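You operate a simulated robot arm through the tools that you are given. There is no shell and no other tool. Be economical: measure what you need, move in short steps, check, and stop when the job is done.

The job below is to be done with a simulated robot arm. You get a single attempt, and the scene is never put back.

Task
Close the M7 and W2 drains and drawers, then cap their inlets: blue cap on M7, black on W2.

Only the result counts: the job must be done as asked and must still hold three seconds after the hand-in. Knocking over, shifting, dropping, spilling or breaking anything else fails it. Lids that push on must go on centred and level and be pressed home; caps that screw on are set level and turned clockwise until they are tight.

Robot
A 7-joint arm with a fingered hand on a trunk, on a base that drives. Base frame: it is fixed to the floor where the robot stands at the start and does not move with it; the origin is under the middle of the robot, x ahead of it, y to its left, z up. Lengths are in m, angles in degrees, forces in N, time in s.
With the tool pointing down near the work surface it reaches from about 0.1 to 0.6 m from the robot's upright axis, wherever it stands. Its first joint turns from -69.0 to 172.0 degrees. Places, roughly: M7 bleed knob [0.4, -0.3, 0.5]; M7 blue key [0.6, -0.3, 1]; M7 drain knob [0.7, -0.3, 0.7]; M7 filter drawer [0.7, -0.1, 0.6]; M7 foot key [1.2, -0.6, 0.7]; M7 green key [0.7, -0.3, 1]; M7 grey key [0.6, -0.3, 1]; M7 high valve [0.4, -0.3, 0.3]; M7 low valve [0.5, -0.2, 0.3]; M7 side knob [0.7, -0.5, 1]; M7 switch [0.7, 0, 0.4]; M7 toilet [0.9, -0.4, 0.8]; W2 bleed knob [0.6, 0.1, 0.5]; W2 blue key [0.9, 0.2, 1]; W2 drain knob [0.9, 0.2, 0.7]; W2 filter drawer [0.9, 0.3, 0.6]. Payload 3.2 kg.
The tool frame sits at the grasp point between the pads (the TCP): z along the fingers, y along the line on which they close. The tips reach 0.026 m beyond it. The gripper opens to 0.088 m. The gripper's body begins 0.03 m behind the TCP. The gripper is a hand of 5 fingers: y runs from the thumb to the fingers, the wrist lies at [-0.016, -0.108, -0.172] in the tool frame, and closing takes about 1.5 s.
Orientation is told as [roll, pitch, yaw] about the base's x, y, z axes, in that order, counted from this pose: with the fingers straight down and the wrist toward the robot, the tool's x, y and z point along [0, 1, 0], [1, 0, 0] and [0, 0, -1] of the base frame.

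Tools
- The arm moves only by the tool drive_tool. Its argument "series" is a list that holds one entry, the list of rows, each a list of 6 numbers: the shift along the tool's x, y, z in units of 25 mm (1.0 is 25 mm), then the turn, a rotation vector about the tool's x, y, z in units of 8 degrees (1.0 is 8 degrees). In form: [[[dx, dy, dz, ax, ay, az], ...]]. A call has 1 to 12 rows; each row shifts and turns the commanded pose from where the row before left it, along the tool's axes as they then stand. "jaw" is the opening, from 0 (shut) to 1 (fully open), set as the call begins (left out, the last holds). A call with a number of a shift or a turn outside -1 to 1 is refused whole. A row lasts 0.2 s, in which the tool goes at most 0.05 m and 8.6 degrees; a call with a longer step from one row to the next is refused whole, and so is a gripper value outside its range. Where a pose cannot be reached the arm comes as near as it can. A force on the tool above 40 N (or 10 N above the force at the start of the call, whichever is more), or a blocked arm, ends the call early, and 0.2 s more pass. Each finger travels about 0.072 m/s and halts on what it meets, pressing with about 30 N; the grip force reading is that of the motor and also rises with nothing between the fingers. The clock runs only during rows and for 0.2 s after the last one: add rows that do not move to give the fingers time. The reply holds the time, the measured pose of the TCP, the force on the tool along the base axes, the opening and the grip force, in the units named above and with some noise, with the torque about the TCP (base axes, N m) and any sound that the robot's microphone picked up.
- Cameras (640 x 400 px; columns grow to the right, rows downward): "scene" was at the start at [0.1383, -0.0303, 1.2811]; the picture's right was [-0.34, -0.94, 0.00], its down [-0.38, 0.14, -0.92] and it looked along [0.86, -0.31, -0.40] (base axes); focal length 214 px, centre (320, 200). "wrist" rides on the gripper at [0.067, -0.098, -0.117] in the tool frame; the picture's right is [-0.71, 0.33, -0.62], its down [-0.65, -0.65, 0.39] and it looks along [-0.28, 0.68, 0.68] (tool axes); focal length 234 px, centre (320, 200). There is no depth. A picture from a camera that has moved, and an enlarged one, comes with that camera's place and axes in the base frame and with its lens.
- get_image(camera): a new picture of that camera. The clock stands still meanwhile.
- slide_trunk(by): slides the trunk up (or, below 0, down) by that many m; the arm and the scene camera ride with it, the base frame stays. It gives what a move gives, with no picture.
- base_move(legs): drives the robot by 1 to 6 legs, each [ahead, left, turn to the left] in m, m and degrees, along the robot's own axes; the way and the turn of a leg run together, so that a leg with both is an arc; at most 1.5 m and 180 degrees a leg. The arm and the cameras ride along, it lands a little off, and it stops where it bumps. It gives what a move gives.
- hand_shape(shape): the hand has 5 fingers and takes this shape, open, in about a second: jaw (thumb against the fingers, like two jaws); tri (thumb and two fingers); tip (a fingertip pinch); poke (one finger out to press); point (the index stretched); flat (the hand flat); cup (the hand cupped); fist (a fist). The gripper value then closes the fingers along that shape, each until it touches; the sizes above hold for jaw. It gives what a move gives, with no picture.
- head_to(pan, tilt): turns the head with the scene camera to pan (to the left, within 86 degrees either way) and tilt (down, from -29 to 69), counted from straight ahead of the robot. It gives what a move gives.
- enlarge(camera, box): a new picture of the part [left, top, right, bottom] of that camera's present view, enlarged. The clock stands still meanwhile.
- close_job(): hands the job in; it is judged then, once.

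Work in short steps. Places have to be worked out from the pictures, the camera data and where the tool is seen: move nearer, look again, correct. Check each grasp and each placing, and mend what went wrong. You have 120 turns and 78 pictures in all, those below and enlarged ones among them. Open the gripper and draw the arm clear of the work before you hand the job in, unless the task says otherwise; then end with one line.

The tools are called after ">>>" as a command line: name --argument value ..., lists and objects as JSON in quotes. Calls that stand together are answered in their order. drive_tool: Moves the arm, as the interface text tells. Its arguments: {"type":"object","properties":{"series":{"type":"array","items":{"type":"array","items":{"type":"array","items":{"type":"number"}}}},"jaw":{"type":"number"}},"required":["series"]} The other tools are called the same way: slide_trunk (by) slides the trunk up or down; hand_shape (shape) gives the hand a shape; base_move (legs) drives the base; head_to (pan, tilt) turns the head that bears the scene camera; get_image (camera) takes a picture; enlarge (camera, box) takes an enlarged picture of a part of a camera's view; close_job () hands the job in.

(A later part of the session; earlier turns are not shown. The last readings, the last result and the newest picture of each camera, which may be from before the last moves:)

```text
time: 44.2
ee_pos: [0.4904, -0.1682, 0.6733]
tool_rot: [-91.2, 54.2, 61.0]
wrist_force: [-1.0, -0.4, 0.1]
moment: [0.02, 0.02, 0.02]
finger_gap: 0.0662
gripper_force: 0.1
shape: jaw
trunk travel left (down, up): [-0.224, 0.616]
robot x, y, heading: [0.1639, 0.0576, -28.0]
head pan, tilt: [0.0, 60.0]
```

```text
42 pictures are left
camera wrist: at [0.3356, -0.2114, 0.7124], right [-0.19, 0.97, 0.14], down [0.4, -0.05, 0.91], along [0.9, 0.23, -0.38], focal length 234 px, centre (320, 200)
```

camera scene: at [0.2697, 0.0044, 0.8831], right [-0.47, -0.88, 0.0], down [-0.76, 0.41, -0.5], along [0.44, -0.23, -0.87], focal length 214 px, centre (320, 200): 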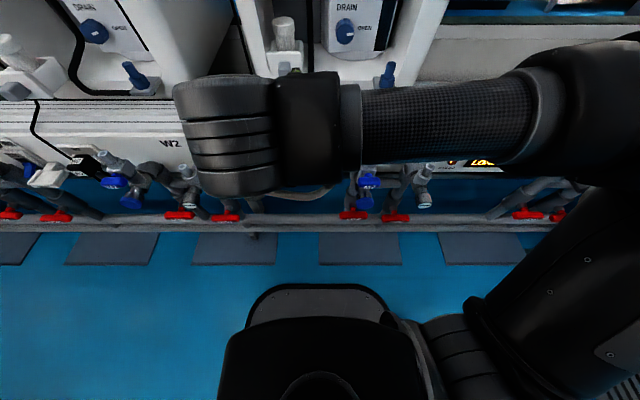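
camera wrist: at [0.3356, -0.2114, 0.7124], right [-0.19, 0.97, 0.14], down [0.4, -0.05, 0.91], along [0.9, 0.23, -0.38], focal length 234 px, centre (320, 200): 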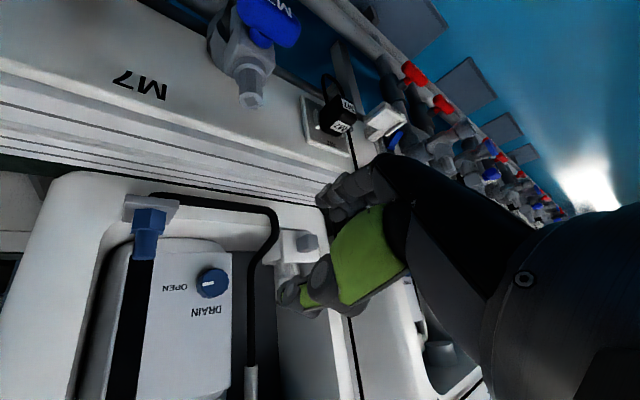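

Heading is now exactly -28°, and knob mark clearly points at OPEN. TCP lat 0.082, z 0.673 is in line with the knob; advance 0.165 m and check with the wrist view.

>>> drive_tool --series '[[[0, 0, 0.9, 0, 0, 0], [0, 0, 0.9, 0, 0, 0], [0, 0, 0.9, 0, 0, 0], [0, 0, 0.9, 0, 0, 0], [0, 0, 0.9, 0, 0, 0], [0, 0, 0.9, 0, 0, 0], [0, 0, 0.9, 0, 0, 0]]]'

>>> get_image --camera "wrist"

```text
time: 45.8
ee_pos: [0.6315, -0.242, 0.6746]
tool_rot: [-91.2, 54.4, 61.0]
wrist_force: [-0.3, 0.2, -0.5]
moment: [-0.02, -0.01, 0.01]
finger_gap: 0.0662
gripper_force: 0.0
shape: jaw
trunk travel left (down, up): [-0.224, 0.616]
robot x, y, heading: [0.1672, 0.058, -28.2]
head pan, tilt: [0.0, 60.0]
```

```text
41 pictures are left
camera wrist: at [0.4753, -0.2863, 0.7145], right [-0.19, 0.97, 0.13], down [0.4, -0.05, 0.91], along [0.9, 0.23, -0.38], focal length 234 px, centre (320, 200)
```

wrist: 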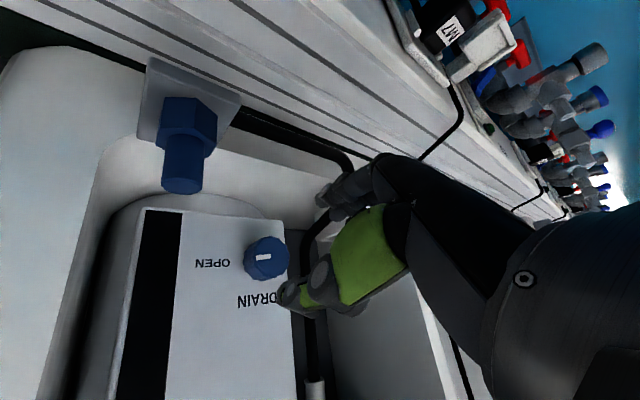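

Relative view suggests the knob is slightly right of my centre line and perhaps a little deeper (n≈0.765). I nudge right 4 mm and advance 30 mm, then look again.

>>> drive_tool --series '[[[0.07, -0.05, 0.4, 0, 0, 0], [0.06, -0.04, 0.4, 0, 0, 0], [0, 0, 0.4, 0, 0, 0]]]'

>>> enlarge --camera "wrist" --box '[190, 180, 400, 330]'

```text
time: 46.6
ee_pos: [0.6567, -0.2594, 0.6744]
tool_rot: [-91.2, 54.4, 61.0]
wrist_force: [0.2, 0.3, -0.4]
moment: [0.05, 0.02, 0.0]
finger_gap: 0.0664
gripper_force: 0.0
shape: jaw
trunk travel left (down, up): [-0.224, 0.616]
robot x, y, heading: [0.1682, 0.0596, -28.0]
head pan, tilt: [0.0, 60.0]
```

```text
2.67 times, centred on (295, 255) of wrist
camera zoom: at [0.4999, -0.3032, 0.714], right [-0.19, 0.97, 0.13], down [0.4, -0.05, 0.91], along [0.9, 0.23, -0.38], focal length 624 px, centre (387, 53)
```

zoom: 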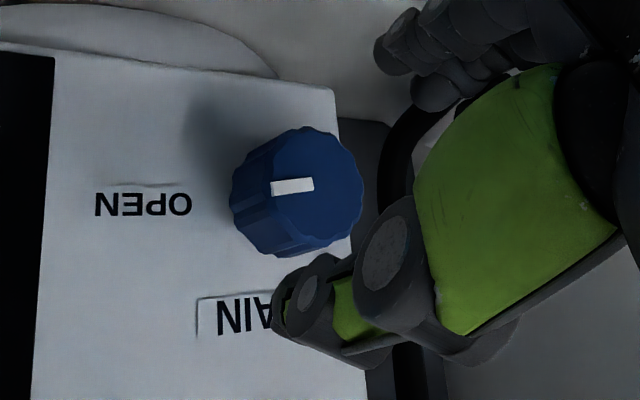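

The knob centre is ~4 mm right of my axis, face at n≈0.747. I nudge right, advance 35 mm around the knob, then close.

>>> drive_tool --series '[[[0.13, -0.09, 0, 0, 0, 0], [0, 0, 0.45, 0, 0, 0], [0, 0, 0.45, 0, 0, 0], [0, 0, 0.45, 0, 0, 0]]]'

>>> drive_tool --series '[[[0, 0, 0, 0, 0, 0], [0, 0, 0, 0, 0, 0], [0, 0, 0, 0, 0, 0], [0, 0, 0, 0, 0, 0], [0, 0, 0, 0, 0, 0]]]' --jaw 0

>>> enlarge --camera "wrist" --box '[190, 180, 400, 330]'

```text
time: 47.6
ee_pos: [0.685, -0.2797, 0.6756]
tool_rot: [-91.1, 54.4, 61.0]
wrist_force: [-0.3, 0.3, -0.8]
moment: [-0.01, 0.03, -0.05]
finger_gap: 0.066
gripper_force: 0.1
shape: jaw
trunk travel left (down, up): [-0.224, 0.616]
robot x, y, heading: [0.1669, 0.0587, -28.1]
head pan, tilt: [0.0, 60.0]
```

```text
time: 48.8
ee_pos: [0.6831, -0.2799, 0.6756]
tool_rot: [-91.3, 54.4, 60.9]
wrist_force: [2.6, -4.0, 2.5]
moment: [0.02, -0.01, -0.03]
finger_gap: 0.0311
gripper_force: 30.6
shape: jaw
trunk travel left (down, up): [-0.224, 0.616]
robot x, y, heading: [0.1657, 0.0561, -28.0]
head pan, tilt: [0.0, 60.0]
```

```text
2.67 times, centred on (295, 255) of wrist
camera zoom: at [0.5267, -0.3233, 0.7154], right [-0.19, 0.97, 0.13], down [0.4, -0.05, 0.91], along [0.9, 0.23, -0.38], focal length 624 px, centre (387, 53)
```

zoom: 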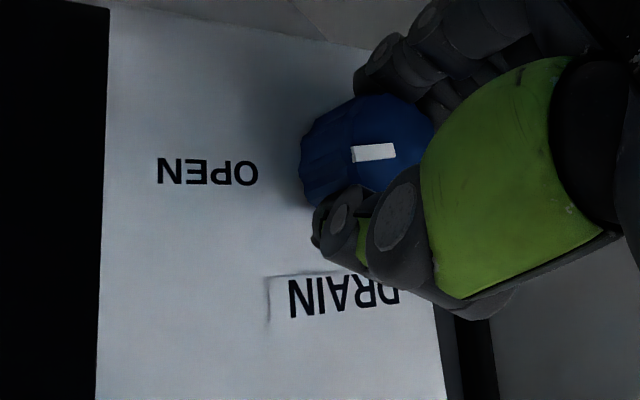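

Knob gripped (gap 31 mm). Now turn it counter-clockwise: −45° first and check.

>>> drive_tool --series '[[[0, 0, 0, 0, 0, -0.9], [0, 0, 0, 0, 0, -0.9], [0, 0, 0, 0, 0, -0.9], [0, 0, 0, 0, 0, -0.9], [0, 0, 0, 0, 0, -0.9], [0, 0, 0, 0, 0, -0.9]]]'

>>> get_image --camera "wrist"

```text
time: 50.2
ee_pos: [0.6829, -0.2782, 0.6764]
tool_rot: [96.5, 82.2, -111.4]
wrist_force: [12.2, -1.2, 10.8]
moment: [-0.09, -0.22, 0.08]
finger_gap: 0.0291
gripper_force: 30.0
shape: jaw
trunk travel left (down, up): [-0.224, 0.616]
robot x, y, heading: [0.164, 0.0598, -28.0]
head pan, tilt: [0.0, 60.0]
```

```text
38 pictures are left
camera wrist: at [0.5535, -0.2696, 0.781], right [-0.24, 0.87, -0.43], down [0.68, 0.47, 0.57], along [0.7, -0.16, -0.7], focal length 234 px, centre (320, 200)
```

wrist: 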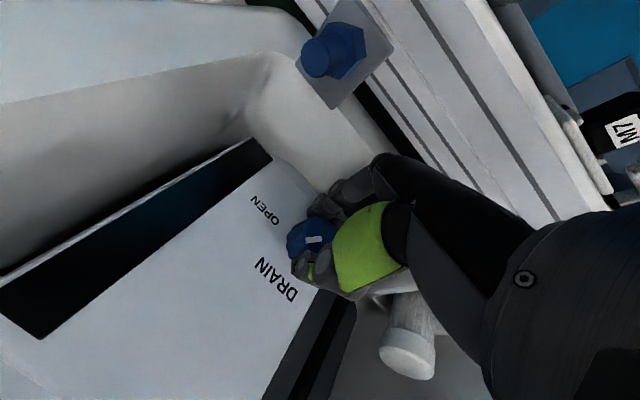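

The mark keeps orientation in the hand frame while text rotates, so the knob is turning. Continue another −47°.

>>> drive_tool --series '[[[0, 0, 0, 0, 0, -0.9], [0, 0, 0, 0, 0, -0.9], [0, 0, 0, 0, 0, -0.9], [0, 0, 0, 0, 0, -0.9], [0, 0, 0, 0, 0, -0.9], [0, 0, 0, 0, 0, -0.9], [0, 0, 0, 0, 0, -0.5]]]'

>>> enlarge --camera "wrist" --box '[190, 180, 400, 330]'

```text
time: 51.8
ee_pos: [0.6845, -0.2753, 0.6754]
tool_rot: [90.9, 35.0, -117.2]
wrist_force: [11.4, 11.8, 6.8]
moment: [0.11, -0.23, 0.4]
finger_gap: 0.0282
gripper_force: 29.9
shape: jaw
trunk travel left (down, up): [-0.224, 0.616]
robot x, y, heading: [0.1671, 0.0558, -28.1]
head pan, tilt: [0.0, 60.0]
```

```text
2.67 times, centred on (295, 255) of wrist
camera zoom: at [0.5985, -0.1848, 0.7851], right [-0.48, 0.4, -0.78], down [0.77, 0.62, -0.15], along [0.42, -0.67, -0.61], focal length 624 px, centre (387, 53)
```

zoom: 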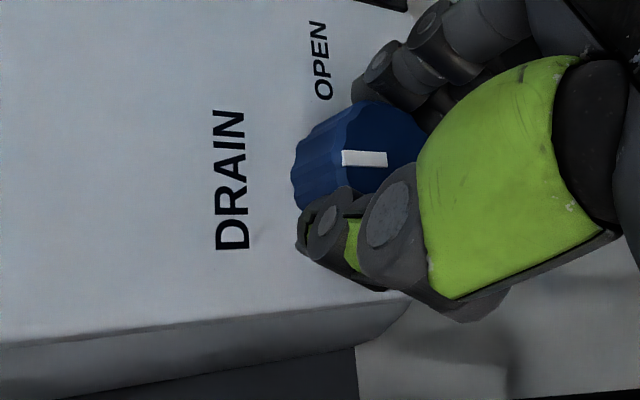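

The mark now points up toward DRAIN (N5-like closed). I try a little further to feel for the end stop.

>>> drive_tool --series '[[[0, 0, 0, 0, 0, -0.6], [0, 0, 0, 0, 0, -0.4]]]'

>>> enlarge --camera "wrist" --box '[190, 180, 400, 330]'

```text
time: 52.4
ee_pos: [0.6833, -0.2772, 0.6764]
tool_rot: [90.8, 26.9, -117.5]
wrist_force: [6.5, 13.7, 5.4]
moment: [0.09, -0.18, 0.35]
finger_gap: 0.0281
gripper_force: 30.1
shape: jaw
trunk travel left (down, up): [-0.224, 0.616]
robot x, y, heading: [0.1661, 0.0595, -27.9]
head pan, tilt: [0.0, 60.0]
```

```text
2.67 times, centred on (295, 255) of wrist
camera zoom: at [0.6051, -0.1723, 0.7791], right [-0.53, 0.31, -0.79], down [0.76, 0.59, -0.28], along [0.38, -0.74, -0.55], focal length 624 px, centre (387, 53)
```

zoom: 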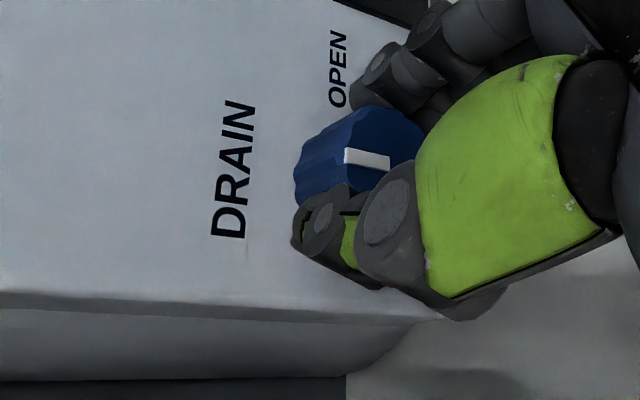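

The mark lagged the hand: the knob is at its stop, closed. Release and back out.

>>> drive_tool --series '[[[0, 0, 0, 0, 0, 0], [0, 0, 0, 0, 0, 0], [0, 0, 0, 0, 0, 0], [0, 0, 0, 0, 0, 0], [0, 0, -0.6, 0, 0, 0], [0, 0, -0.9, 0, 0, 0], [0, 0, -0.9, 0, 0, 0], [0, 0, -0.9, 0, 0, 0], [0, 0, -0.9, 0, 0, 0], [0, 0, -0.9, 0, 0, 0], [0, 0, -0.9, 0, 0, 0]]]' --jaw 0.75

>>> enlarge --camera "scene" --box '[240, 0, 432, 110]'

```text
time: 54.8
ee_pos: [0.5518, -0.209, 0.6737]
tool_rot: [90.7, 27.2, -117.6]
wrist_force: [-0.1, -0.1, -1.1]
moment: [0.03, 0.0, 0.01]
finger_gap: 0.0654
gripper_force: 0.0
shape: jaw
trunk travel left (down, up): [-0.224, 0.616]
robot x, y, heading: [0.1651, 0.058, -28.2]
head pan, tilt: [0.0, 60.0]
```

```text
3.33 times, centred on (336, 55) of scene
camera zoom: at [0.2697, 0.0045, 0.8831], right [-0.47, -0.88, 0.0], down [-0.76, 0.41, -0.5], along [0.44, -0.23, -0.87], focal length 715 px, centre (267, 683)
```

zoom: 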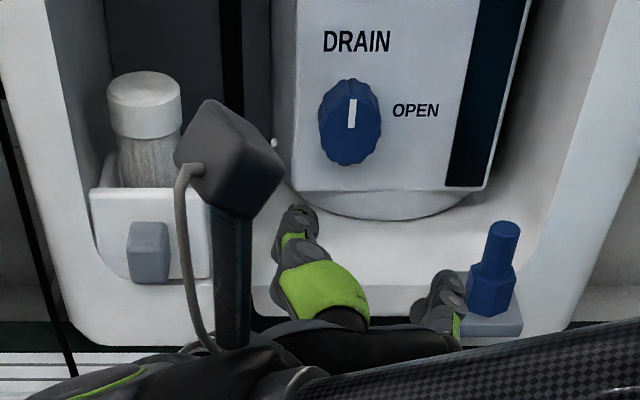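

M7 drain and drawer are closed. Same posture suits W2, so I retract the hand and drive 0.526 m left.

>>> drive_tool --series '[[[0, 0, -0.9, 0, 0, 0.9], [0, 0, -0.9, 0, 0, 0.9], [0, 0, -0.9, 0, 0, 0.9], [0, 0, -0.9, 0, 0, 0.9]]]'

>>> base_move --legs '[[0, 0.526, 0]]'

>>> get_image --camera "scene"

```text
time: 55.8
ee_pos: [0.472, -0.1676, 0.6723]
tool_rot: [91.3, 56.1, -116.8]
wrist_force: [0.1, -0.3, 0.1]
moment: [0.02, -0.03, -0.01]
finger_gap: 0.0657
gripper_force: 0.0
shape: jaw
trunk travel left (down, up): [-0.224, 0.616]
robot x, y, heading: [0.1655, 0.0597, -27.9]
head pan, tilt: [0.0, 60.0]
```

```text
time: 58.8
ee_pos: [0.7192, 0.2974, 0.6717]
tool_rot: [91.3, 56.1, -116.8]
wrist_force: [0.1, 0.0, 0.3]
moment: [0.01, 0.02, -0.02]
finger_gap: 0.0657
gripper_force: 0.1
shape: jaw
trunk travel left (down, up): [-0.224, 0.616]
robot x, y, heading: [0.4113, 0.5259, -27.9]
head pan, tilt: [0.0, 60.0]
```

```text
34 pictures are left
camera scene: at [0.5167, 0.4693, 0.8831], right [-0.47, -0.88, 0.0], down [-0.76, 0.41, -0.5], along [0.44, -0.23, -0.87], focal length 214 px, centre (320, 200)
```

scene: 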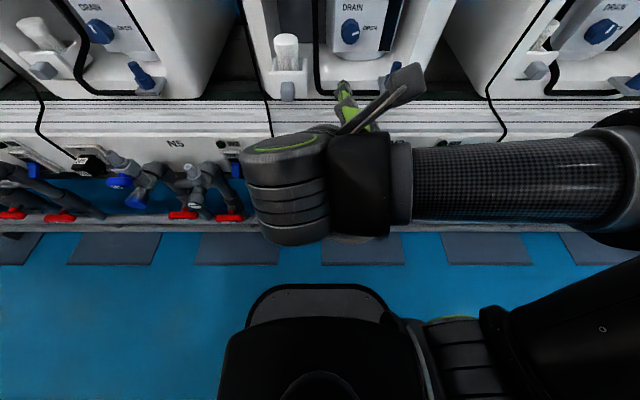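

Layout matches M7's. Zoom to measure W2's tab, knob and peg relative to this camera.

>>> enlarge --camera "scene" --box '[240, 0, 432, 110]'

```text
3.33 times, centred on (336, 55) of scene
camera zoom: at [0.5167, 0.4693, 0.8831], right [-0.47, -0.88, 0.0], down [-0.76, 0.41, -0.5], along [0.44, -0.23, -0.87], focal length 715 px, centre (267, 683)
```

zoom: 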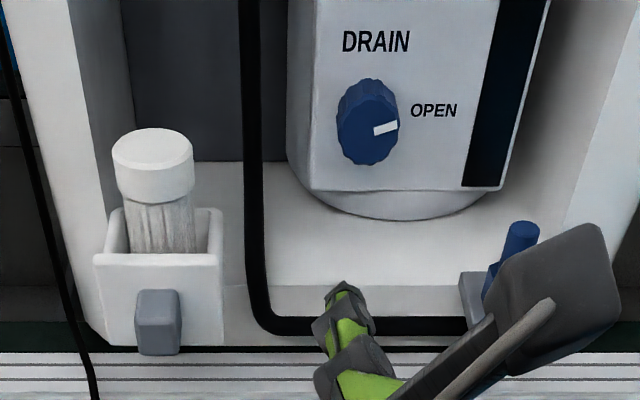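

W2 targets by comparison: knob grip TCP (n 0.736, lat 0.589, z 0.6755), tab (n 0.6265, lat 0.719, z 0.63), peg (n 0.677, lat 0.506). Roll the hand to the starting grip angle.

>>> drive_tool --series '[[[0, 0, 0, 0, 0, 0.94], [0, 0, 0, 0, 0, 0.94], [0, 0, 0, 0, 0, 0.94], [0, 0, 0, 0, 0, 0.94], [0, 0, 0, 0, 0, 0.94], [0, 0, 0, 0, 0, 0.94], [0, 0, 0, 0, 0, 0.94], [0, 0, 0, 0, 0, 0.94], [0, 0, 0, 0, 0, 0.94]]]'

```text
time: 60.8
ee_pos: [0.723, 0.2969, 0.6772]
tool_rot: [-91.0, 56.3, 61.2]
wrist_force: [0.6, -0.4, 0.5]
moment: [0.01, -0.03, -0.02]
finger_gap: 0.0657
gripper_force: 0.0
shape: jaw
out of reach, approached as far as the arm can: row 9
trunk travel left (down, up): [-0.224, 0.616]
robot x, y, heading: [0.4123, 0.5231, -28.2]
head pan, tilt: [0.0, 60.0]
```

Good. Shift right 12.5 mm and advance 0.178 m, then check with the wrist camera.

>>> drive_tool --series '[[[0.2, -0.15, 0.88, 0, 0, 0], [0.2, -0.15, 0.88, 0, 0, 0], [0, 0, 0.89, 0, 0, 0], [0, 0, 0.89, 0, 0, 0], [0, 0, 0.89, 0, 0, 0], [0, 0, 0.89, 0, 0, 0], [0, 0, 0.89, 0, 0, 0], [0, 0, 0.89, 0, 0, 0]]]'

>>> enlarge --camera "wrist" --box '[190, 180, 400, 330]'

```text
time: 62.6
ee_pos: [0.874, 0.2021, 0.6807]
tool_rot: [-91.3, 56.3, 60.9]
wrist_force: [-0.4, 0.4, 0.0]
moment: [-0.01, 0.0, 0.01]
finger_gap: 0.0658
gripper_force: 0.0
shape: jaw
trunk travel left (down, up): [-0.224, 0.616]
robot x, y, heading: [0.412, 0.5241, -28.1]
head pan, tilt: [0.0, 60.0]
```

```text
2.67 times, centred on (295, 255) of wrist
camera zoom: at [0.7184, 0.1603, 0.7235], right [-0.19, 0.98, 0.11], down [0.42, -0.02, 0.91], along [0.89, 0.22, -0.4], focal length 624 px, centre (387, 53)
```

zoom: 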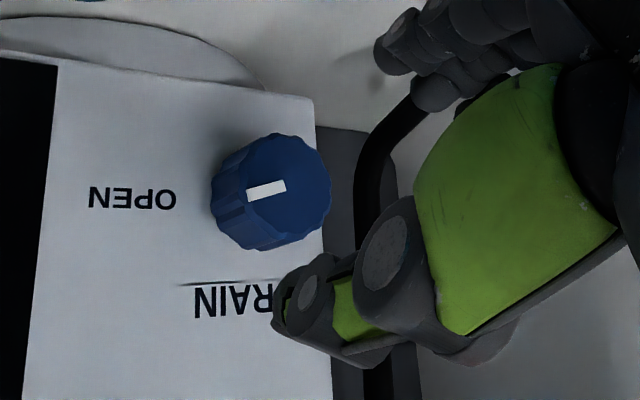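

Knob is 5 mm lower than the tool axis, otherwise aligned. Lower 5 mm, advance 60 mm and close.

>>> drive_tool --series '[[[0.11, 0.165, 0, 0, 0, 0], [0, 0, 0.6, 0, 0, 0], [0, 0, 0.6, 0, 0, 0], [0, 0, 0.6, 0, 0, 0], [0, 0, 0.6, 0, 0, 0]]]'

>>> drive_tool --series '[[[0, 0, 0, 0, 0, 0], [0, 0, 0, 0, 0, 0], [0, 0, 0, 0, 0, 0], [0, 0, 0, 0, 0, 0], [0, 0, 0, 0, 0, 0]]]' --jaw 0

>>> enlarge --camera "wrist" --box '[190, 180, 400, 330]'

```text
time: 63.8
ee_pos: [0.9284, 0.1756, 0.677]
tool_rot: [-91.3, 56.3, 61.0]
wrist_force: [0.1, -0.8, 0.0]
moment: [0.02, 0.01, 0.05]
finger_gap: 0.0656
gripper_force: 0.1
shape: jaw
trunk travel left (down, up): [-0.224, 0.616]
robot x, y, heading: [0.4118, 0.5252, -27.8]
head pan, tilt: [0.0, 60.0]
```

```text
time: 65.0
ee_pos: [0.9286, 0.1739, 0.6761]
tool_rot: [-91.3, 56.3, 60.8]
wrist_force: [2.6, -3.2, 2.7]
moment: [0.02, -0.06, -0.01]
finger_gap: 0.0315
gripper_force: 30.3
shape: jaw
trunk travel left (down, up): [-0.224, 0.616]
robot x, y, heading: [0.4121, 0.5256, -28.0]
head pan, tilt: [0.0, 60.0]
```

```text
2.67 times, centred on (295, 255) of wrist
camera zoom: at [0.7723, 0.1328, 0.7196], right [-0.19, 0.98, 0.11], down [0.42, -0.02, 0.91], along [0.89, 0.22, -0.4], focal length 624 px, centre (387, 53)
```

zoom: 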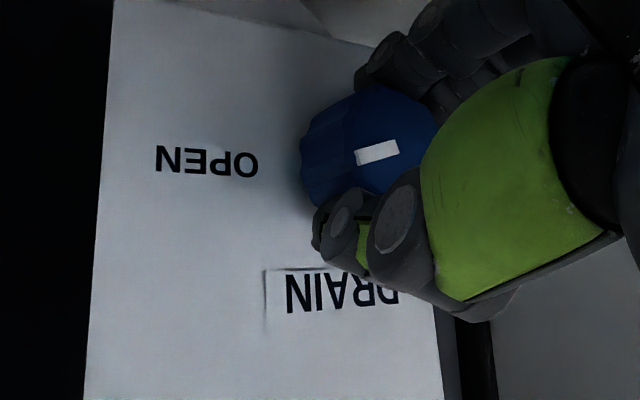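

Gripped well. Turn counter-clockwise ~86°, then a further bit to the stop.

>>> drive_tool --series '[[[0, 0, 0, 0, 0, -0.9], [0, 0, 0, 0, 0, -0.9], [0, 0, 0, 0, 0, -0.9], [0, 0, 0, 0, 0, -0.9], [0, 0, 0, 0, 0, -0.9], [0, 0, 0, 0, 0, -0.9], [0, 0, 0, 0, 0, -0.9], [0, 0, 0, 0, 0, -0.9], [0, 0, 0, 0, 0, -0.9], [0, 0, 0, 0, 0, -0.9], [0, 0, 0, 0, 0, -0.9], [0, 0, 0, 0, 0, -0.9]]]'

>>> drive_tool --series '[[[0, 0, 0, 0, 0, -0.6], [0, 0, 0, 0, 0, -0.6], [0, 0, 0, 0, 0, -0.4]]]'

>>> enlarge --camera "wrist" --box '[190, 180, 400, 330]'

```text
time: 67.6
ee_pos: [0.9276, 0.177, 0.6748]
tool_rot: [90.8, 37.1, -117.3]
wrist_force: [10.2, 12.7, 2.7]
moment: [0.16, -0.14, 0.35]
finger_gap: 0.0287
gripper_force: 29.9
shape: jaw
trunk travel left (down, up): [-0.224, 0.616]
robot x, y, heading: [0.4136, 0.5217, -27.9]
head pan, tilt: [0.0, 60.0]
```

```text
time: 68.4
ee_pos: [0.9273, 0.1754, 0.6769]
tool_rot: [90.8, 24.2, -117.6]
wrist_force: [8.1, 9.2, 5.5]
moment: [0.14, -0.2, 0.21]
finger_gap: 0.0281
gripper_force: 30.1
shape: jaw
trunk travel left (down, up): [-0.224, 0.616]
robot x, y, heading: [0.4136, 0.5216, -27.9]
head pan, tilt: [0.0, 60.0]
```

```text
2.67 times, centred on (295, 255) of wrist
camera zoom: at [0.851, 0.285, 0.7771], right [-0.55, 0.28, -0.79], down [0.75, 0.58, -0.32], along [0.37, -0.77, -0.52], focal length 624 px, centre (387, 53)
```

zoom: 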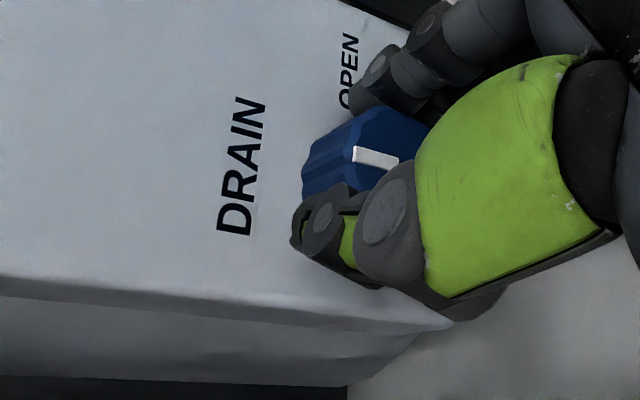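

Closed at the stop (mark upright). Release, back out, roll the hand to wrist-left for the drawer push and close the fingers.

>>> drive_tool --series '[[[0, 0, 0, 0, 0, 0], [0, 0, 0, 0, 0, 0], [0, 0, 0, 0, 0, 0], [0, 0, 0, 0, 0, 0], [0, 0, -0.6, 0, 0, 0], [0, 0, -0.9, 0, 0, 0], [0, 0, -0.9, 0, 0, 0], [0, 0, -0.9, 0, 0, 0], [0, 0, -0.9, 0, 0, 0], [0, 0, -0.9, 0, 0, 0], [0, 0, -0.9, 0, 0, 0], [0, 0, -0.9, 0, 0, 0]]]' --jaw 0.75

>>> drive_tool --series '[[[0, 0, -0.9, 0, 0, 0], [0, 0, -0.9, 0, 0, 0], [0, 0, -0.5, 0, 0, -0.6], [0, 0, 0, 0, 0, -0.8], [0, 0, 0, 0, 0, -0.8], [0, 0, 0, 0, 0, -0.8], [0, 0, 0, 0, 0, 0]]]' --jaw 0

>>> enlarge --camera "scene" --box '[240, 0, 432, 110]'

```text
time: 71.0
ee_pos: [0.7746, 0.2557, 0.6736]
tool_rot: [90.9, 24.6, -117.7]
wrist_force: [0.6, -0.1, 0.3]
moment: [0.0, -0.01, 0.0]
finger_gap: 0.0655
gripper_force: 0.1
shape: jaw
trunk travel left (down, up): [-0.224, 0.616]
robot x, y, heading: [0.4141, 0.5205, -27.8]
head pan, tilt: [0.0, 60.0]
```

```text
time: 72.6
ee_pos: [0.7241, 0.2833, 0.6733]
tool_rot: [90.7, 0.3, -118.0]
wrist_force: [-0.7, 0.0, -0.3]
moment: [-0.01, 0.04, 0.01]
finger_gap: 0.0
gripper_force: 29.5
shape: jaw
trunk travel left (down, up): [-0.224, 0.616]
robot x, y, heading: [0.4126, 0.5205, -28.0]
head pan, tilt: [0.0, 60.0]
```

```text
3.33 times, centred on (336, 55) of scene
camera zoom: at [0.5167, 0.4694, 0.8831], right [-0.47, -0.88, 0.0], down [-0.76, 0.41, -0.5], along [0.44, -0.23, -0.87], focal length 715 px, centre (267, 683)
```

zoom: 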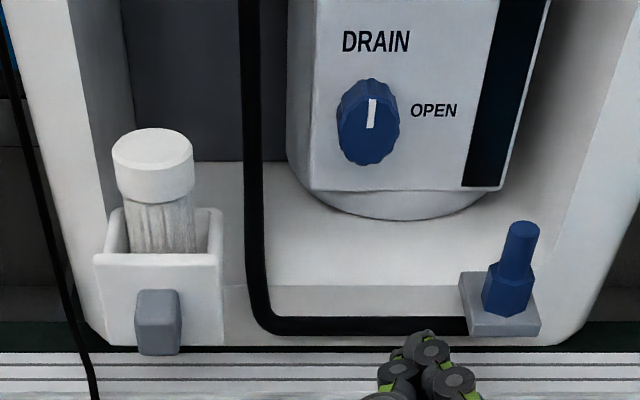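

W2 drain closed. Now move left 0.128 and down 0.035 to face the W2 drawer tab.

>>> drive_tool --series '[[[0, -0.85, 0, 0, 0, 0], [0, -0.85, 0, 0, 0, 0], [-0.3, -0.85, 0, 0, 0, 0], [-0.4, -0.85, 0, 0, 0, 0], [-0.4, -0.85, 0, 0, 0, 0], [-0.3, -0.85, 0, 0, 0, 0]]]'

>>> enlarge --camera "scene" --box '[240, 0, 432, 110]'

```text
time: 74.0
ee_pos: [0.7859, 0.3959, 0.6408]
tool_rot: [90.7, 0.5, -118.0]
wrist_force: [-0.7, 0.3, -0.7]
moment: [0.02, 0.01, 0.0]
finger_gap: 0.0001
gripper_force: 29.9
shape: jaw
trunk travel left (down, up): [-0.224, 0.616]
robot x, y, heading: [0.412, 0.5216, -28.2]
head pan, tilt: [0.0, 60.0]
```

```text
3.33 times, centred on (336, 55) of scene
camera zoom: at [0.5167, 0.4694, 0.8831], right [-0.47, -0.88, 0.0], down [-0.76, 0.41, -0.5], along [0.44, -0.23, -0.87], focal length 715 px, centre (267, 683)
```

zoom: 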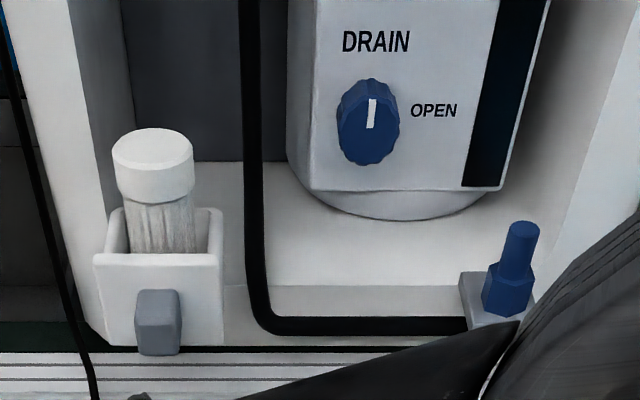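

Aligned (lat 0.7186). Push forward until the stop.

>>> drive_tool --series '[[[0, 0, 0.8, 0, 0, 0], [0, 0, 0.8, 0, 0, 0], [0, 0, 0.8, 0, 0, 0], [0, 0, 0.8, 0, 0, 0], [0, 0, 0.4, 0, 0, 0], [0, 0, 0.4, 0, 0, 0], [0, 0, 0.4, 0, 0, 0], [0, 0, 0.4, 0, 0, 0], [0, 0, 0.4, 0, 0, 0], [0, 0, 0.4, 0, 0, 0], [0, 0, 0.4, 0, 0, 0], [0, 0, 0.4, 0, 0, 0]]]'

>>> enlarge --camera "scene" --box '[240, 0, 432, 110]'

```text
time: 76.5
ee_pos: [0.9102, 0.3255, 0.6411]
tool_rot: [90.6, 0.1, -118.6]
wrist_force: [-20.0, 8.2, 4.6]
moment: [0.07, 0.16, -0.08]
finger_gap: 0.0001
gripper_force: 30.4
shape: jaw
trunk travel left (down, up): [-0.224, 0.616]
robot x, y, heading: [0.4118, 0.5263, -28.0]
head pan, tilt: [0.0, 60.0]
stopped in row 12: the force on the tool passed its limit at 52 N (the readings are from after the stop); the commanded pose is now the measured one
```

```text
3.33 times, centred on (336, 55) of scene
camera zoom: at [0.513, 0.4707, 0.8837], right [-0.47, -0.88, 0.0], down [-0.76, 0.41, -0.5], along [0.44, -0.24, -0.86], focal length 715 px, centre (267, 683)
```

zoom: 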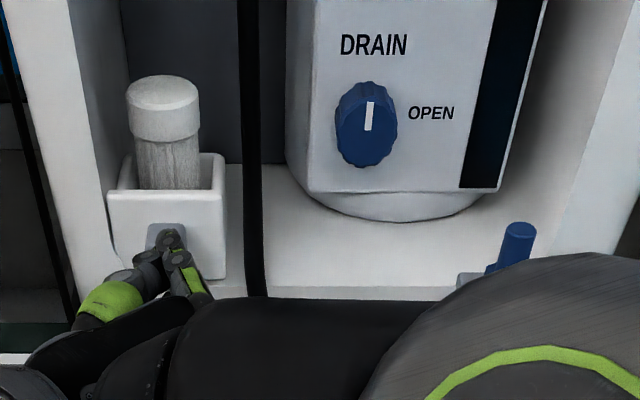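

W2 drawer hit its stop at the same depth as M7 — closed. Now retract, raise the trunk, and restore the fingers-down pose for the caps.

>>> drive_tool --series '[[[0, 0, -0.9, 0, 0, 0], [0, 0, -0.9, 0, 0, 0], [0, 0, -0.9, 0, 0, 0], [0, 0, -0.9, 0, 0, 0], [0, 0, -0.9, 0, 0, 0], [0, 0, -0.9, 0, 0, 0], [0, 0.8, -0.6, 0, 0, 0], [0, 0.8, 0, 0, 0, 0], [0, 0.8, 0, 0, 0, 0], [0, 0.8, 0, 0, 0, 0]]]' --jaw 0.75

>>> slide_trunk --by 0.5

>>> drive_tool --series '[[[0, 0, 0, 0, -0.9375, 0], [0, 0, 0, 0, -0.9375, 0], [0, 0, 0, 0, -0.9375, 0], [0, 0, 0, 0, -0.9375, 0], [0, 0, 0, 0, -0.9375, 0], [0, 0, 0, 0, -0.9375, 0], [0, 0, 0, 0, -0.9375, 0], [0, 0, 0, 0, -0.9375, 0], [0, 0, 0, 0, -0.9375, 0], [0, 0, 0, 0, -0.9375, 0], [0, 0, 0, 0, -0.9375, 0], [0, 0, 0, 0, -0.9375, 0]]]'

```text
time: 78.7
ee_pos: [0.7419, 0.3241, 0.6369]
tool_rot: [90.3, 0.1, -118.5]
wrist_force: [-0.7, -0.2, 0.7]
moment: [0.02, -0.01, -0.03]
finger_gap: 0.0662
gripper_force: 0.0
shape: jaw
trunk travel left (down, up): [-0.224, 0.616]
robot x, y, heading: [0.4086, 0.5233, -27.7]
head pan, tilt: [0.0, 60.0]
```

```text
refused: 0.5 is not a number from -0.4 to 0.4
```

```text
time: 81.3
ee_pos: [0.743, 0.3257, 0.6374]
tool_rot: [0.2, 0.2, -118.6]
wrist_force: [0.0, 0.2, 0.6]
moment: [0.01, 0.03, -0.01]
finger_gap: 0.0663
gripper_force: 0.1
shape: jaw
trunk travel left (down, up): [-0.224, 0.616]
robot x, y, heading: [0.4125, 0.52, -28.0]
head pan, tilt: [0.0, 60.0]
```

Tilt succeeded already. Raise the trunk 0.4 m and yaw the hand back −90° (wrist toward robot).

>>> slide_trunk --by 0.4

>>> drive_tool --series '[[[0, 0, 0, 0, 0, -0.94], [0, 0, 0, 0, 0, -0.94], [0, 0, 0, 0, 0, -0.94], [0, 0, 0, 0, 0, -0.94], [0, 0, 0, 0, 0, -0.94], [0, 0, 0, 0, 0, -0.94], [0, 0, 0, 0, 0, -0.94], [0, 0, 0, 0, 0, -0.94], [0, 0, 0, 0, 0, -0.94], [0, 0, 0, 0, 0, -0.94], [0, 0, 0, 0, 0, -0.94], [0, 0, 0, 0, 0, -0.94]]]'

>>> base_move --legs '[[0, -0.5, 0]]'

```text
time: 85.1
ee_pos: [0.7435, 0.3245, 1.0387]
tool_rot: [0.3, 0.3, -118.5]
wrist_force: [-0.1, 0.4, -0.5]
moment: [0.0, 0.0, 0.02]
finger_gap: 0.0661
gripper_force: 0.1
shape: jaw
trunk travel left (down, up): [-0.624, 0.216]
robot x, y, heading: [0.4113, 0.5207, -28.1]
head pan, tilt: [0.0, 60.0]
```

```text
time: 87.7
ee_pos: [0.7433, 0.3249, 1.038]
tool_rot: [0.3, -0.4, -28.2]
wrist_force: [-0.2, 0.1, 0.6]
moment: [0.01, 0.02, -0.01]
finger_gap: 0.0662
gripper_force: 0.1
shape: jaw
trunk travel left (down, up): [-0.624, 0.216]
robot x, y, heading: [0.4103, 0.5238, -28.2]
head pan, tilt: [0.0, 60.0]
```

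```text
time: 90.7
ee_pos: [0.5081, -0.1198, 1.0375]
tool_rot: [0.3, -0.4, -27.9]
wrist_force: [-0.9, 0.0, 0.2]
moment: [0.01, -0.02, -0.01]
finger_gap: 0.066
gripper_force: 0.1
shape: jaw
trunk travel left (down, up): [-0.624, 0.216]
robot x, y, heading: [0.1766, 0.078, -27.5]
head pan, tilt: [0.0, 60.0]
```

Raise 0.13 m and drive ahead 0.09 m to reach the caps, then look.

>>> slide_trunk --by 0.13

>>> base_move --legs '[[0.09, 0, -0.5]]'

>>> head_to --pan 0 --tilt 25

>>> get_image --camera "wrist"

>>> get_image --camera "scene"

```text
time: 92.2
ee_pos: [0.5081, -0.1194, 1.1674]
tool_rot: [0.3, -0.2, -27.8]
wrist_force: [0.3, -0.4, 0.2]
moment: [0.0, -0.02, 0.0]
finger_gap: 0.0663
gripper_force: 0.0
shape: jaw
trunk travel left (down, up): [-0.754, 0.086]
robot x, y, heading: [0.1787, 0.0773, -27.6]
head pan, tilt: [0.0, 60.0]
```

```text
time: 93.4
ee_pos: [0.5875, -0.1653, 1.1672]
tool_rot: [0.2, -0.4, -28.4]
wrist_force: [0.6, -0.9, -1.1]
moment: [0.01, 0.02, 0.0]
finger_gap: 0.0661
gripper_force: 0.0
shape: jaw
trunk travel left (down, up): [-0.754, 0.086]
robot x, y, heading: [0.2572, 0.0358, -27.9]
head pan, tilt: [0.0, 60.0]
```

```text
time: 94.4
ee_pos: [0.5867, -0.1644, 1.1674]
tool_rot: [0.3, -0.3, -28.4]
wrist_force: [-0.5, 0.1, -1.0]
moment: [0.04, 0.01, -0.01]
finger_gap: 0.066
gripper_force: 0.1
shape: jaw
trunk travel left (down, up): [-0.754, 0.086]
robot x, y, heading: [0.255, 0.0332, -28.0]
head pan, tilt: [0.0, 25.0]
```

```text
26 pictures are left
camera wrist: at [0.5319, -0.0602, 1.285], right [-0.05, -0.78, 0.62], down [-0.88, -0.26, -0.4], along [0.47, -0.57, -0.68], focal length 234 px, centre (320, 200)
```

wrist: 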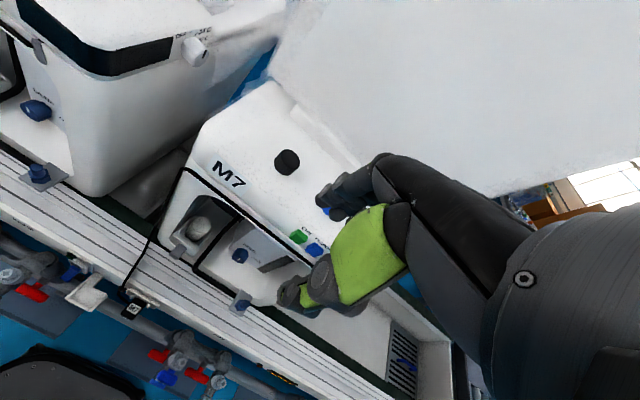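

```text
25 pictures are left
camera scene: at [0.383, -0.0325, 1.4631], right [-0.47, -0.88, 0.0], down [-0.37, 0.2, -0.91], along [0.8, -0.43, -0.42], focal length 214 px, centre (320, 200)
```

scene: 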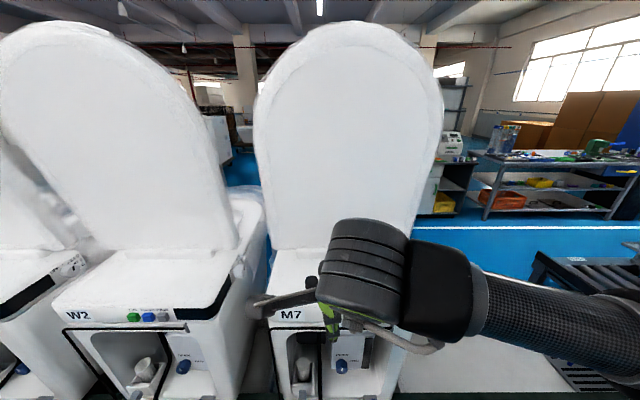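

Black cap ≈ (0.754,-0.204), top ≈ 1.04. Move above it with fingers open and re-check.

>>> drive_tool --series '[[[0.22, 0.83, 0, 0, 0, 0], [0.22, 0.83, 0, 0, 0, 0], [0.22, 0.83, 0, 0, 0, 0], [0.22, 0.83, 0, 0, 0, 0], [0.22, 0.83, 0, 0, 0, 0], [0.22, 0.83, 0.3, 0, 0, 0], [0.22, 0.83, 0.6, 0, 0, 0], [0.22, 0.83, 0.6, 0, 0, 0]]]' --jaw 0.9

>>> enlarge --camera "wrist" --box '[200, 130, 410, 330]'

```text
time: 96.2
ee_pos: [0.7565, -0.2044, 1.1294]
tool_rot: [0.2, -0.4, -28.3]
wrist_force: [0.3, 0.0, -0.3]
moment: [-0.02, 0.0, -0.05]
finger_gap: 0.0791
gripper_force: 0.0
shape: jaw
trunk travel left (down, up): [-0.754, 0.086]
robot x, y, heading: [0.2587, 0.0351, -28.1]
head pan, tilt: [0.0, 25.0]
```

```text
2.00 times, centred on (305, 230) of wrist
camera zoom: at [0.7011, -0.0986, 1.2475], right [-0.05, -0.78, 0.62], down [-0.88, -0.26, -0.39], along [0.47, -0.57, -0.68], focal length 468 px, centre (350, 140)
```

zoom: 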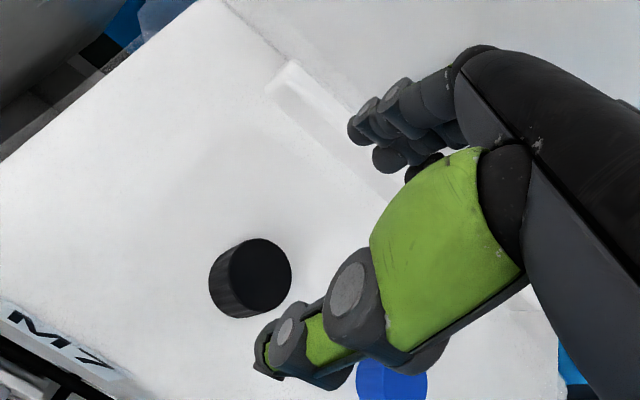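

The cap is ~7 mm to the right of the tool axis; correct and descend to grip its upper half.

>>> drive_tool --series '[[[-0.27, 0.06, 0, 0, 0, 0], [0, 0, 0.6, 0, 0, 0], [0, 0, 0.6, 0, 0, 0], [0, 0, 0.6, 0, 0, 0], [0, 0, 0.5, 0, 0, 0], [0, 0, 0.4, 0, 0, 0]]]'

>>> enlarge --camera "wrist" --box '[200, 130, 410, 330]'

```text
time: 97.6
ee_pos: [0.7537, -0.2105, 1.0633]
tool_rot: [0.3, -0.3, -28.3]
wrist_force: [-0.5, 0.9, -0.2]
moment: [0.02, -0.03, -0.02]
finger_gap: 0.0789
gripper_force: 0.1
shape: jaw
trunk travel left (down, up): [-0.754, 0.086]
robot x, y, heading: [0.2557, 0.0348, -28.0]
head pan, tilt: [0.0, 25.0]
```

```text
2.00 times, centred on (305, 230) of wrist
camera zoom: at [0.6985, -0.1066, 1.1817], right [-0.05, -0.78, 0.62], down [-0.88, -0.26, -0.4], along [0.47, -0.57, -0.68], focal length 468 px, centre (350, 140)
```

zoom: 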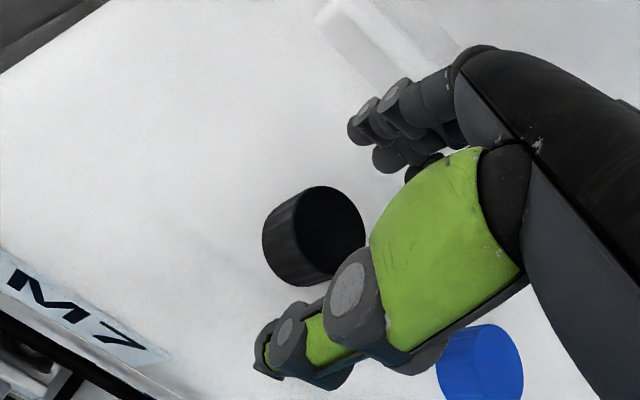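

Well centred now. Lower 10 mm more and close.

>>> drive_tool --series '[[[0, 0, 0.4, 0, 0, 0], [0, 0, 0, 0, 0, 0]]]'

>>> drive_tool --series '[[[0, 0, 0, 0, 0, 0], [0, 0, 0, 0, 0, 0], [0, 0, 0, 0, 0, 0], [0, 0, 0, 0, 0, 0], [0, 0, 0, 0, 0, 0], [0, 0, 0, 0, 0, 0]]]' --jaw 0

>>> drive_tool --series '[[[0, 0, -0.5, 0, 0, 0], [0, 0, -0.8, 0, 0, 0], [0, 0, -0.8, 0, 0, 0], [0, 0, -0.8, 0, 0, 0]]]'

>>> enlarge --camera "wrist" --box '[200, 130, 410, 330]'

```text
time: 98.2
ee_pos: [0.7522, -0.2107, 1.0532]
tool_rot: [0.3, -0.3, -28.4]
wrist_force: [0.5, -0.2, -0.4]
moment: [0.02, -0.04, 0.03]
finger_gap: 0.0789
gripper_force: 0.1
shape: jaw
trunk travel left (down, up): [-0.754, 0.086]
robot x, y, heading: [0.2574, 0.0371, -28.2]
head pan, tilt: [0.0, 25.0]
```

```text
time: 99.6
ee_pos: [0.7544, -0.2106, 1.0519]
tool_rot: [0.2, -0.4, -28.4]
wrist_force: [0.5, 0.6, 0.7]
moment: [-0.01, 0.0, 0.01]
finger_gap: 0.0262
gripper_force: 30.1
shape: jaw
trunk travel left (down, up): [-0.754, 0.086]
robot x, y, heading: [0.2583, 0.0331, -28.2]
head pan, tilt: [0.0, 25.0]
```

```text
time: 100.6
ee_pos: [0.7528, -0.2105, 1.1261]
tool_rot: [0.2, -0.4, -28.3]
wrist_force: [-0.4, 0.0, 0.4]
moment: [-0.01, 0.0, 0.01]
finger_gap: 0.0261
gripper_force: 30.0
shape: jaw
trunk travel left (down, up): [-0.754, 0.086]
robot x, y, heading: [0.2556, 0.0351, -27.9]
head pan, tilt: [0.0, 25.0]
```

```text
2.00 times, centred on (305, 230) of wrist
camera zoom: at [0.6968, -0.106, 1.2437], right [-0.05, -0.78, 0.62], down [-0.88, -0.26, -0.4], along [0.47, -0.57, -0.67], focal length 468 px, centre (350, 140)
```

zoom: 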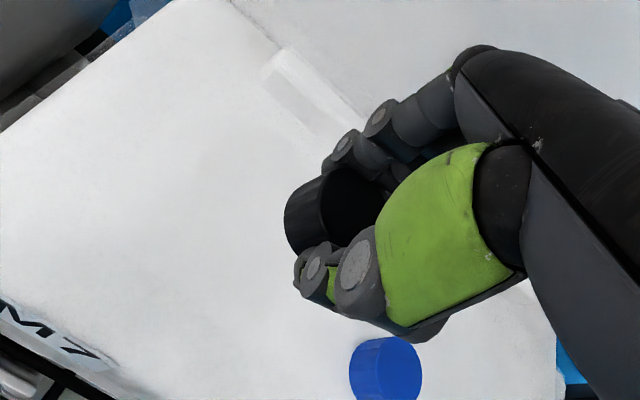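

Black cap held and level. Retract 0.15 m, then drive 0.35 m left to face W2's inlet.

>>> drive_tool --series '[[[0, -0.9, 0, 0, 0, 0], [0, -0.9, 0, 0, 0, 0], [0, -0.9, 0, 0, 0, 0], [0, -0.9, 0, 0, 0, 0], [0, -0.9, 0, 0, 0, 0], [0, -0.9, 0, 0, 0, 0], [0, -0.9, 0, 0, 0, 0]]]'

>>> base_move --legs '[[0, 0.35, 0]]'

>>> drive_tool --series '[[[0, 0, 0, 0, 0, -0.9], [0, 0, 0, 0, 0, -0.9], [0, 0, 0, 0, 0, -0.9], [0, 0, 0, 0, 0, -0.9], [0, 0, 0, 0, 0, -0.9]]]'

```text
time: 102.2
ee_pos: [0.6123, -0.1378, 1.1255]
tool_rot: [0.3, -0.4, -28.4]
wrist_force: [-0.6, 0.2, -0.3]
moment: [-0.01, 0.0, -0.02]
finger_gap: 0.0264
gripper_force: 30.5
shape: jaw
trunk travel left (down, up): [-0.754, 0.086]
robot x, y, heading: [0.2522, 0.0356, -27.9]
head pan, tilt: [0.0, 25.0]
```

```text
time: 104.4
ee_pos: [0.7745, 0.1598, 1.1256]
tool_rot: [0.3, -0.3, -28.8]
wrist_force: [-0.2, 0.6, -0.1]
moment: [0.01, -0.03, 0.0]
finger_gap: 0.0263
gripper_force: 30.3
shape: jaw
trunk travel left (down, up): [-0.754, 0.086]
robot x, y, heading: [0.4194, 0.3334, -28.4]
head pan, tilt: [0.0, 25.0]
```

```text
time: 105.6
ee_pos: [0.7733, 0.1589, 1.1248]
tool_rot: [0.0, -0.4, 7.4]
wrist_force: [0.3, 0.0, 0.4]
moment: [-0.01, 0.01, 0.0]
finger_gap: 0.0264
gripper_force: 30.3
shape: jaw
trunk travel left (down, up): [-0.754, 0.086]
robot x, y, heading: [0.4148, 0.332, -28.5]
head pan, tilt: [0.0, 25.0]
```

Hand at n 0.608, lat 0.503 in front of W2's peg. Lower the trunk 0.38 m and look down.

>>> slide_trunk --by -0.38

>>> head_to --pan 10 --tilt 50

>>> get_image --camera "wrist"

>>> get_image --camera "scene"

```text
time: 109.3
ee_pos: [0.7741, 0.1599, 0.7469]
tool_rot: [0.0, -0.5, 7.3]
wrist_force: [-0.4, 0.3, -0.6]
moment: [-0.01, 0.0, 0.01]
finger_gap: 0.0264
gripper_force: 29.8
shape: jaw
trunk travel left (down, up): [-0.374, 0.466]
robot x, y, heading: [0.4188, 0.3324, -28.5]
head pan, tilt: [0.0, 25.0]
```

```text
time: 110.2
ee_pos: [0.7732, 0.1594, 0.7459]
tool_rot: [-0.1, -0.4, 7.3]
wrist_force: [-0.5, 0.1, -0.7]
moment: [0.04, 0.0, -0.01]
finger_gap: 0.0262
gripper_force: 29.5
shape: jaw
trunk travel left (down, up): [-0.374, 0.466]
robot x, y, heading: [0.4214, 0.3317, -28.6]
head pan, tilt: [10.0, 50.0]
```

```text
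21 pictures are left
camera wrist: at [0.6678, 0.2132, 0.8631], right [0.41, -0.66, 0.63], down [-0.56, -0.73, -0.39], along [0.71, -0.19, -0.67], focal length 234 px, centre (320, 200)
```

wrist: 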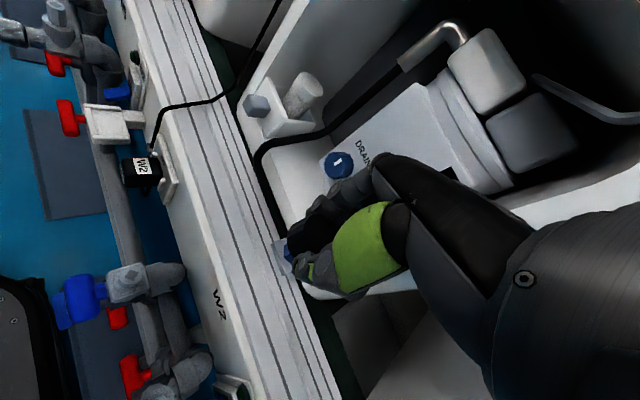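

```text
20 pictures are left
camera scene: at [0.536, 0.2858, 1.0457], right [-0.32, -0.95, 0.0], down [-0.73, 0.24, -0.64], along [0.61, -0.2, -0.77], focal length 214 px, centre (320, 200)
```

scene: 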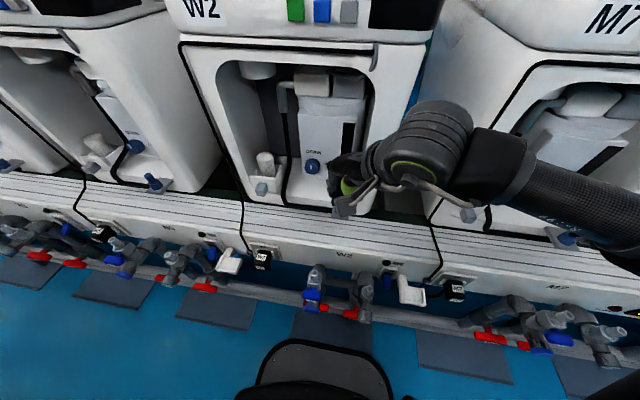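

To see cap and peg together I want a side view: shift the base 0.2 m left and move the hand back right by the same, then look.

>>> base_move --legs '[[0, 0.2, 0]]'

>>> head_to --pan -30 --tilt 42

```text
time: 111.8
ee_pos: [0.8706, 0.3369, 0.7455]
tool_rot: [0.0, -0.3, 7.1]
wrist_force: [0.9, -0.5, 0.5]
moment: [-0.03, 0.0, 0.02]
finger_gap: 0.0262
gripper_force: 30.3
shape: jaw
trunk travel left (down, up): [-0.374, 0.466]
robot x, y, heading: [0.5159, 0.5096, -28.5]
head pan, tilt: [10.0, 50.0]
```

```text
time: 112.8
ee_pos: [0.8702, 0.3352, 0.7454]
tool_rot: [0.0, -0.3, 7.2]
wrist_force: [-0.1, 0.6, -0.6]
moment: [0.04, -0.01, -0.01]
finger_gap: 0.0263
gripper_force: 30.1
shape: jaw
trunk travel left (down, up): [-0.374, 0.466]
robot x, y, heading: [0.5118, 0.509, -28.6]
head pan, tilt: [-30.0, 42.0]
```

Now move the hand right 0.198 m.

>>> drive_tool --series '[[[-0.81, -0.57, 0, 0, 0, 0], [-0.81, -0.57, 0, 0, 0, 0], [-0.81, -0.57, 0, 0, 0, 0], [-0.81, -0.57, 0, 0, 0, 0], [-0.81, -0.57, 0, 0, 0, 0], [-0.81, -0.57, 0, 0, 0, 0], [-0.81, -0.57, 0, 0, 0, 0], [-0.81, -0.57, 0, 0, 0, 0]]]'

>>> get_image --camera "scene"

```text
time: 114.6
ee_pos: [0.789, 0.1822, 0.746]
tool_rot: [0.0, -0.4, 7.2]
wrist_force: [-0.7, -0.1, 0.0]
moment: [-0.02, 0.01, 0.0]
finger_gap: 0.0262
gripper_force: 30.1
shape: jaw
out of reach, approached as far as the arm can: row 8
trunk travel left (down, up): [-0.374, 0.466]
robot x, y, heading: [0.5159, 0.5082, -28.5]
head pan, tilt: [-30.0, 42.0]
```

```text
19 pictures are left
camera scene: at [0.6024, 0.4155, 1.0569], right [-0.85, -0.52, 0.0], down [-0.35, 0.57, -0.74], along [0.39, -0.63, -0.67], focal length 214 px, centre (320, 200)
```

scene: 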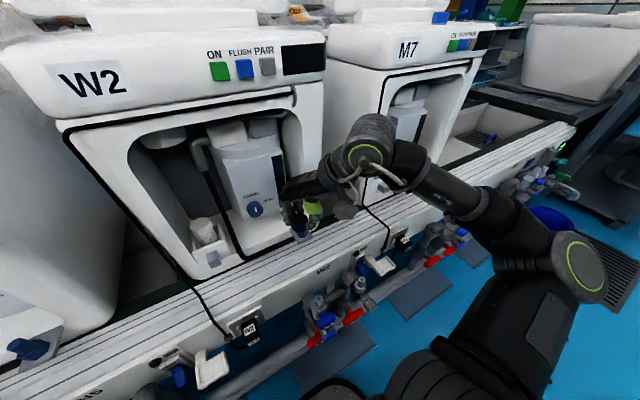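

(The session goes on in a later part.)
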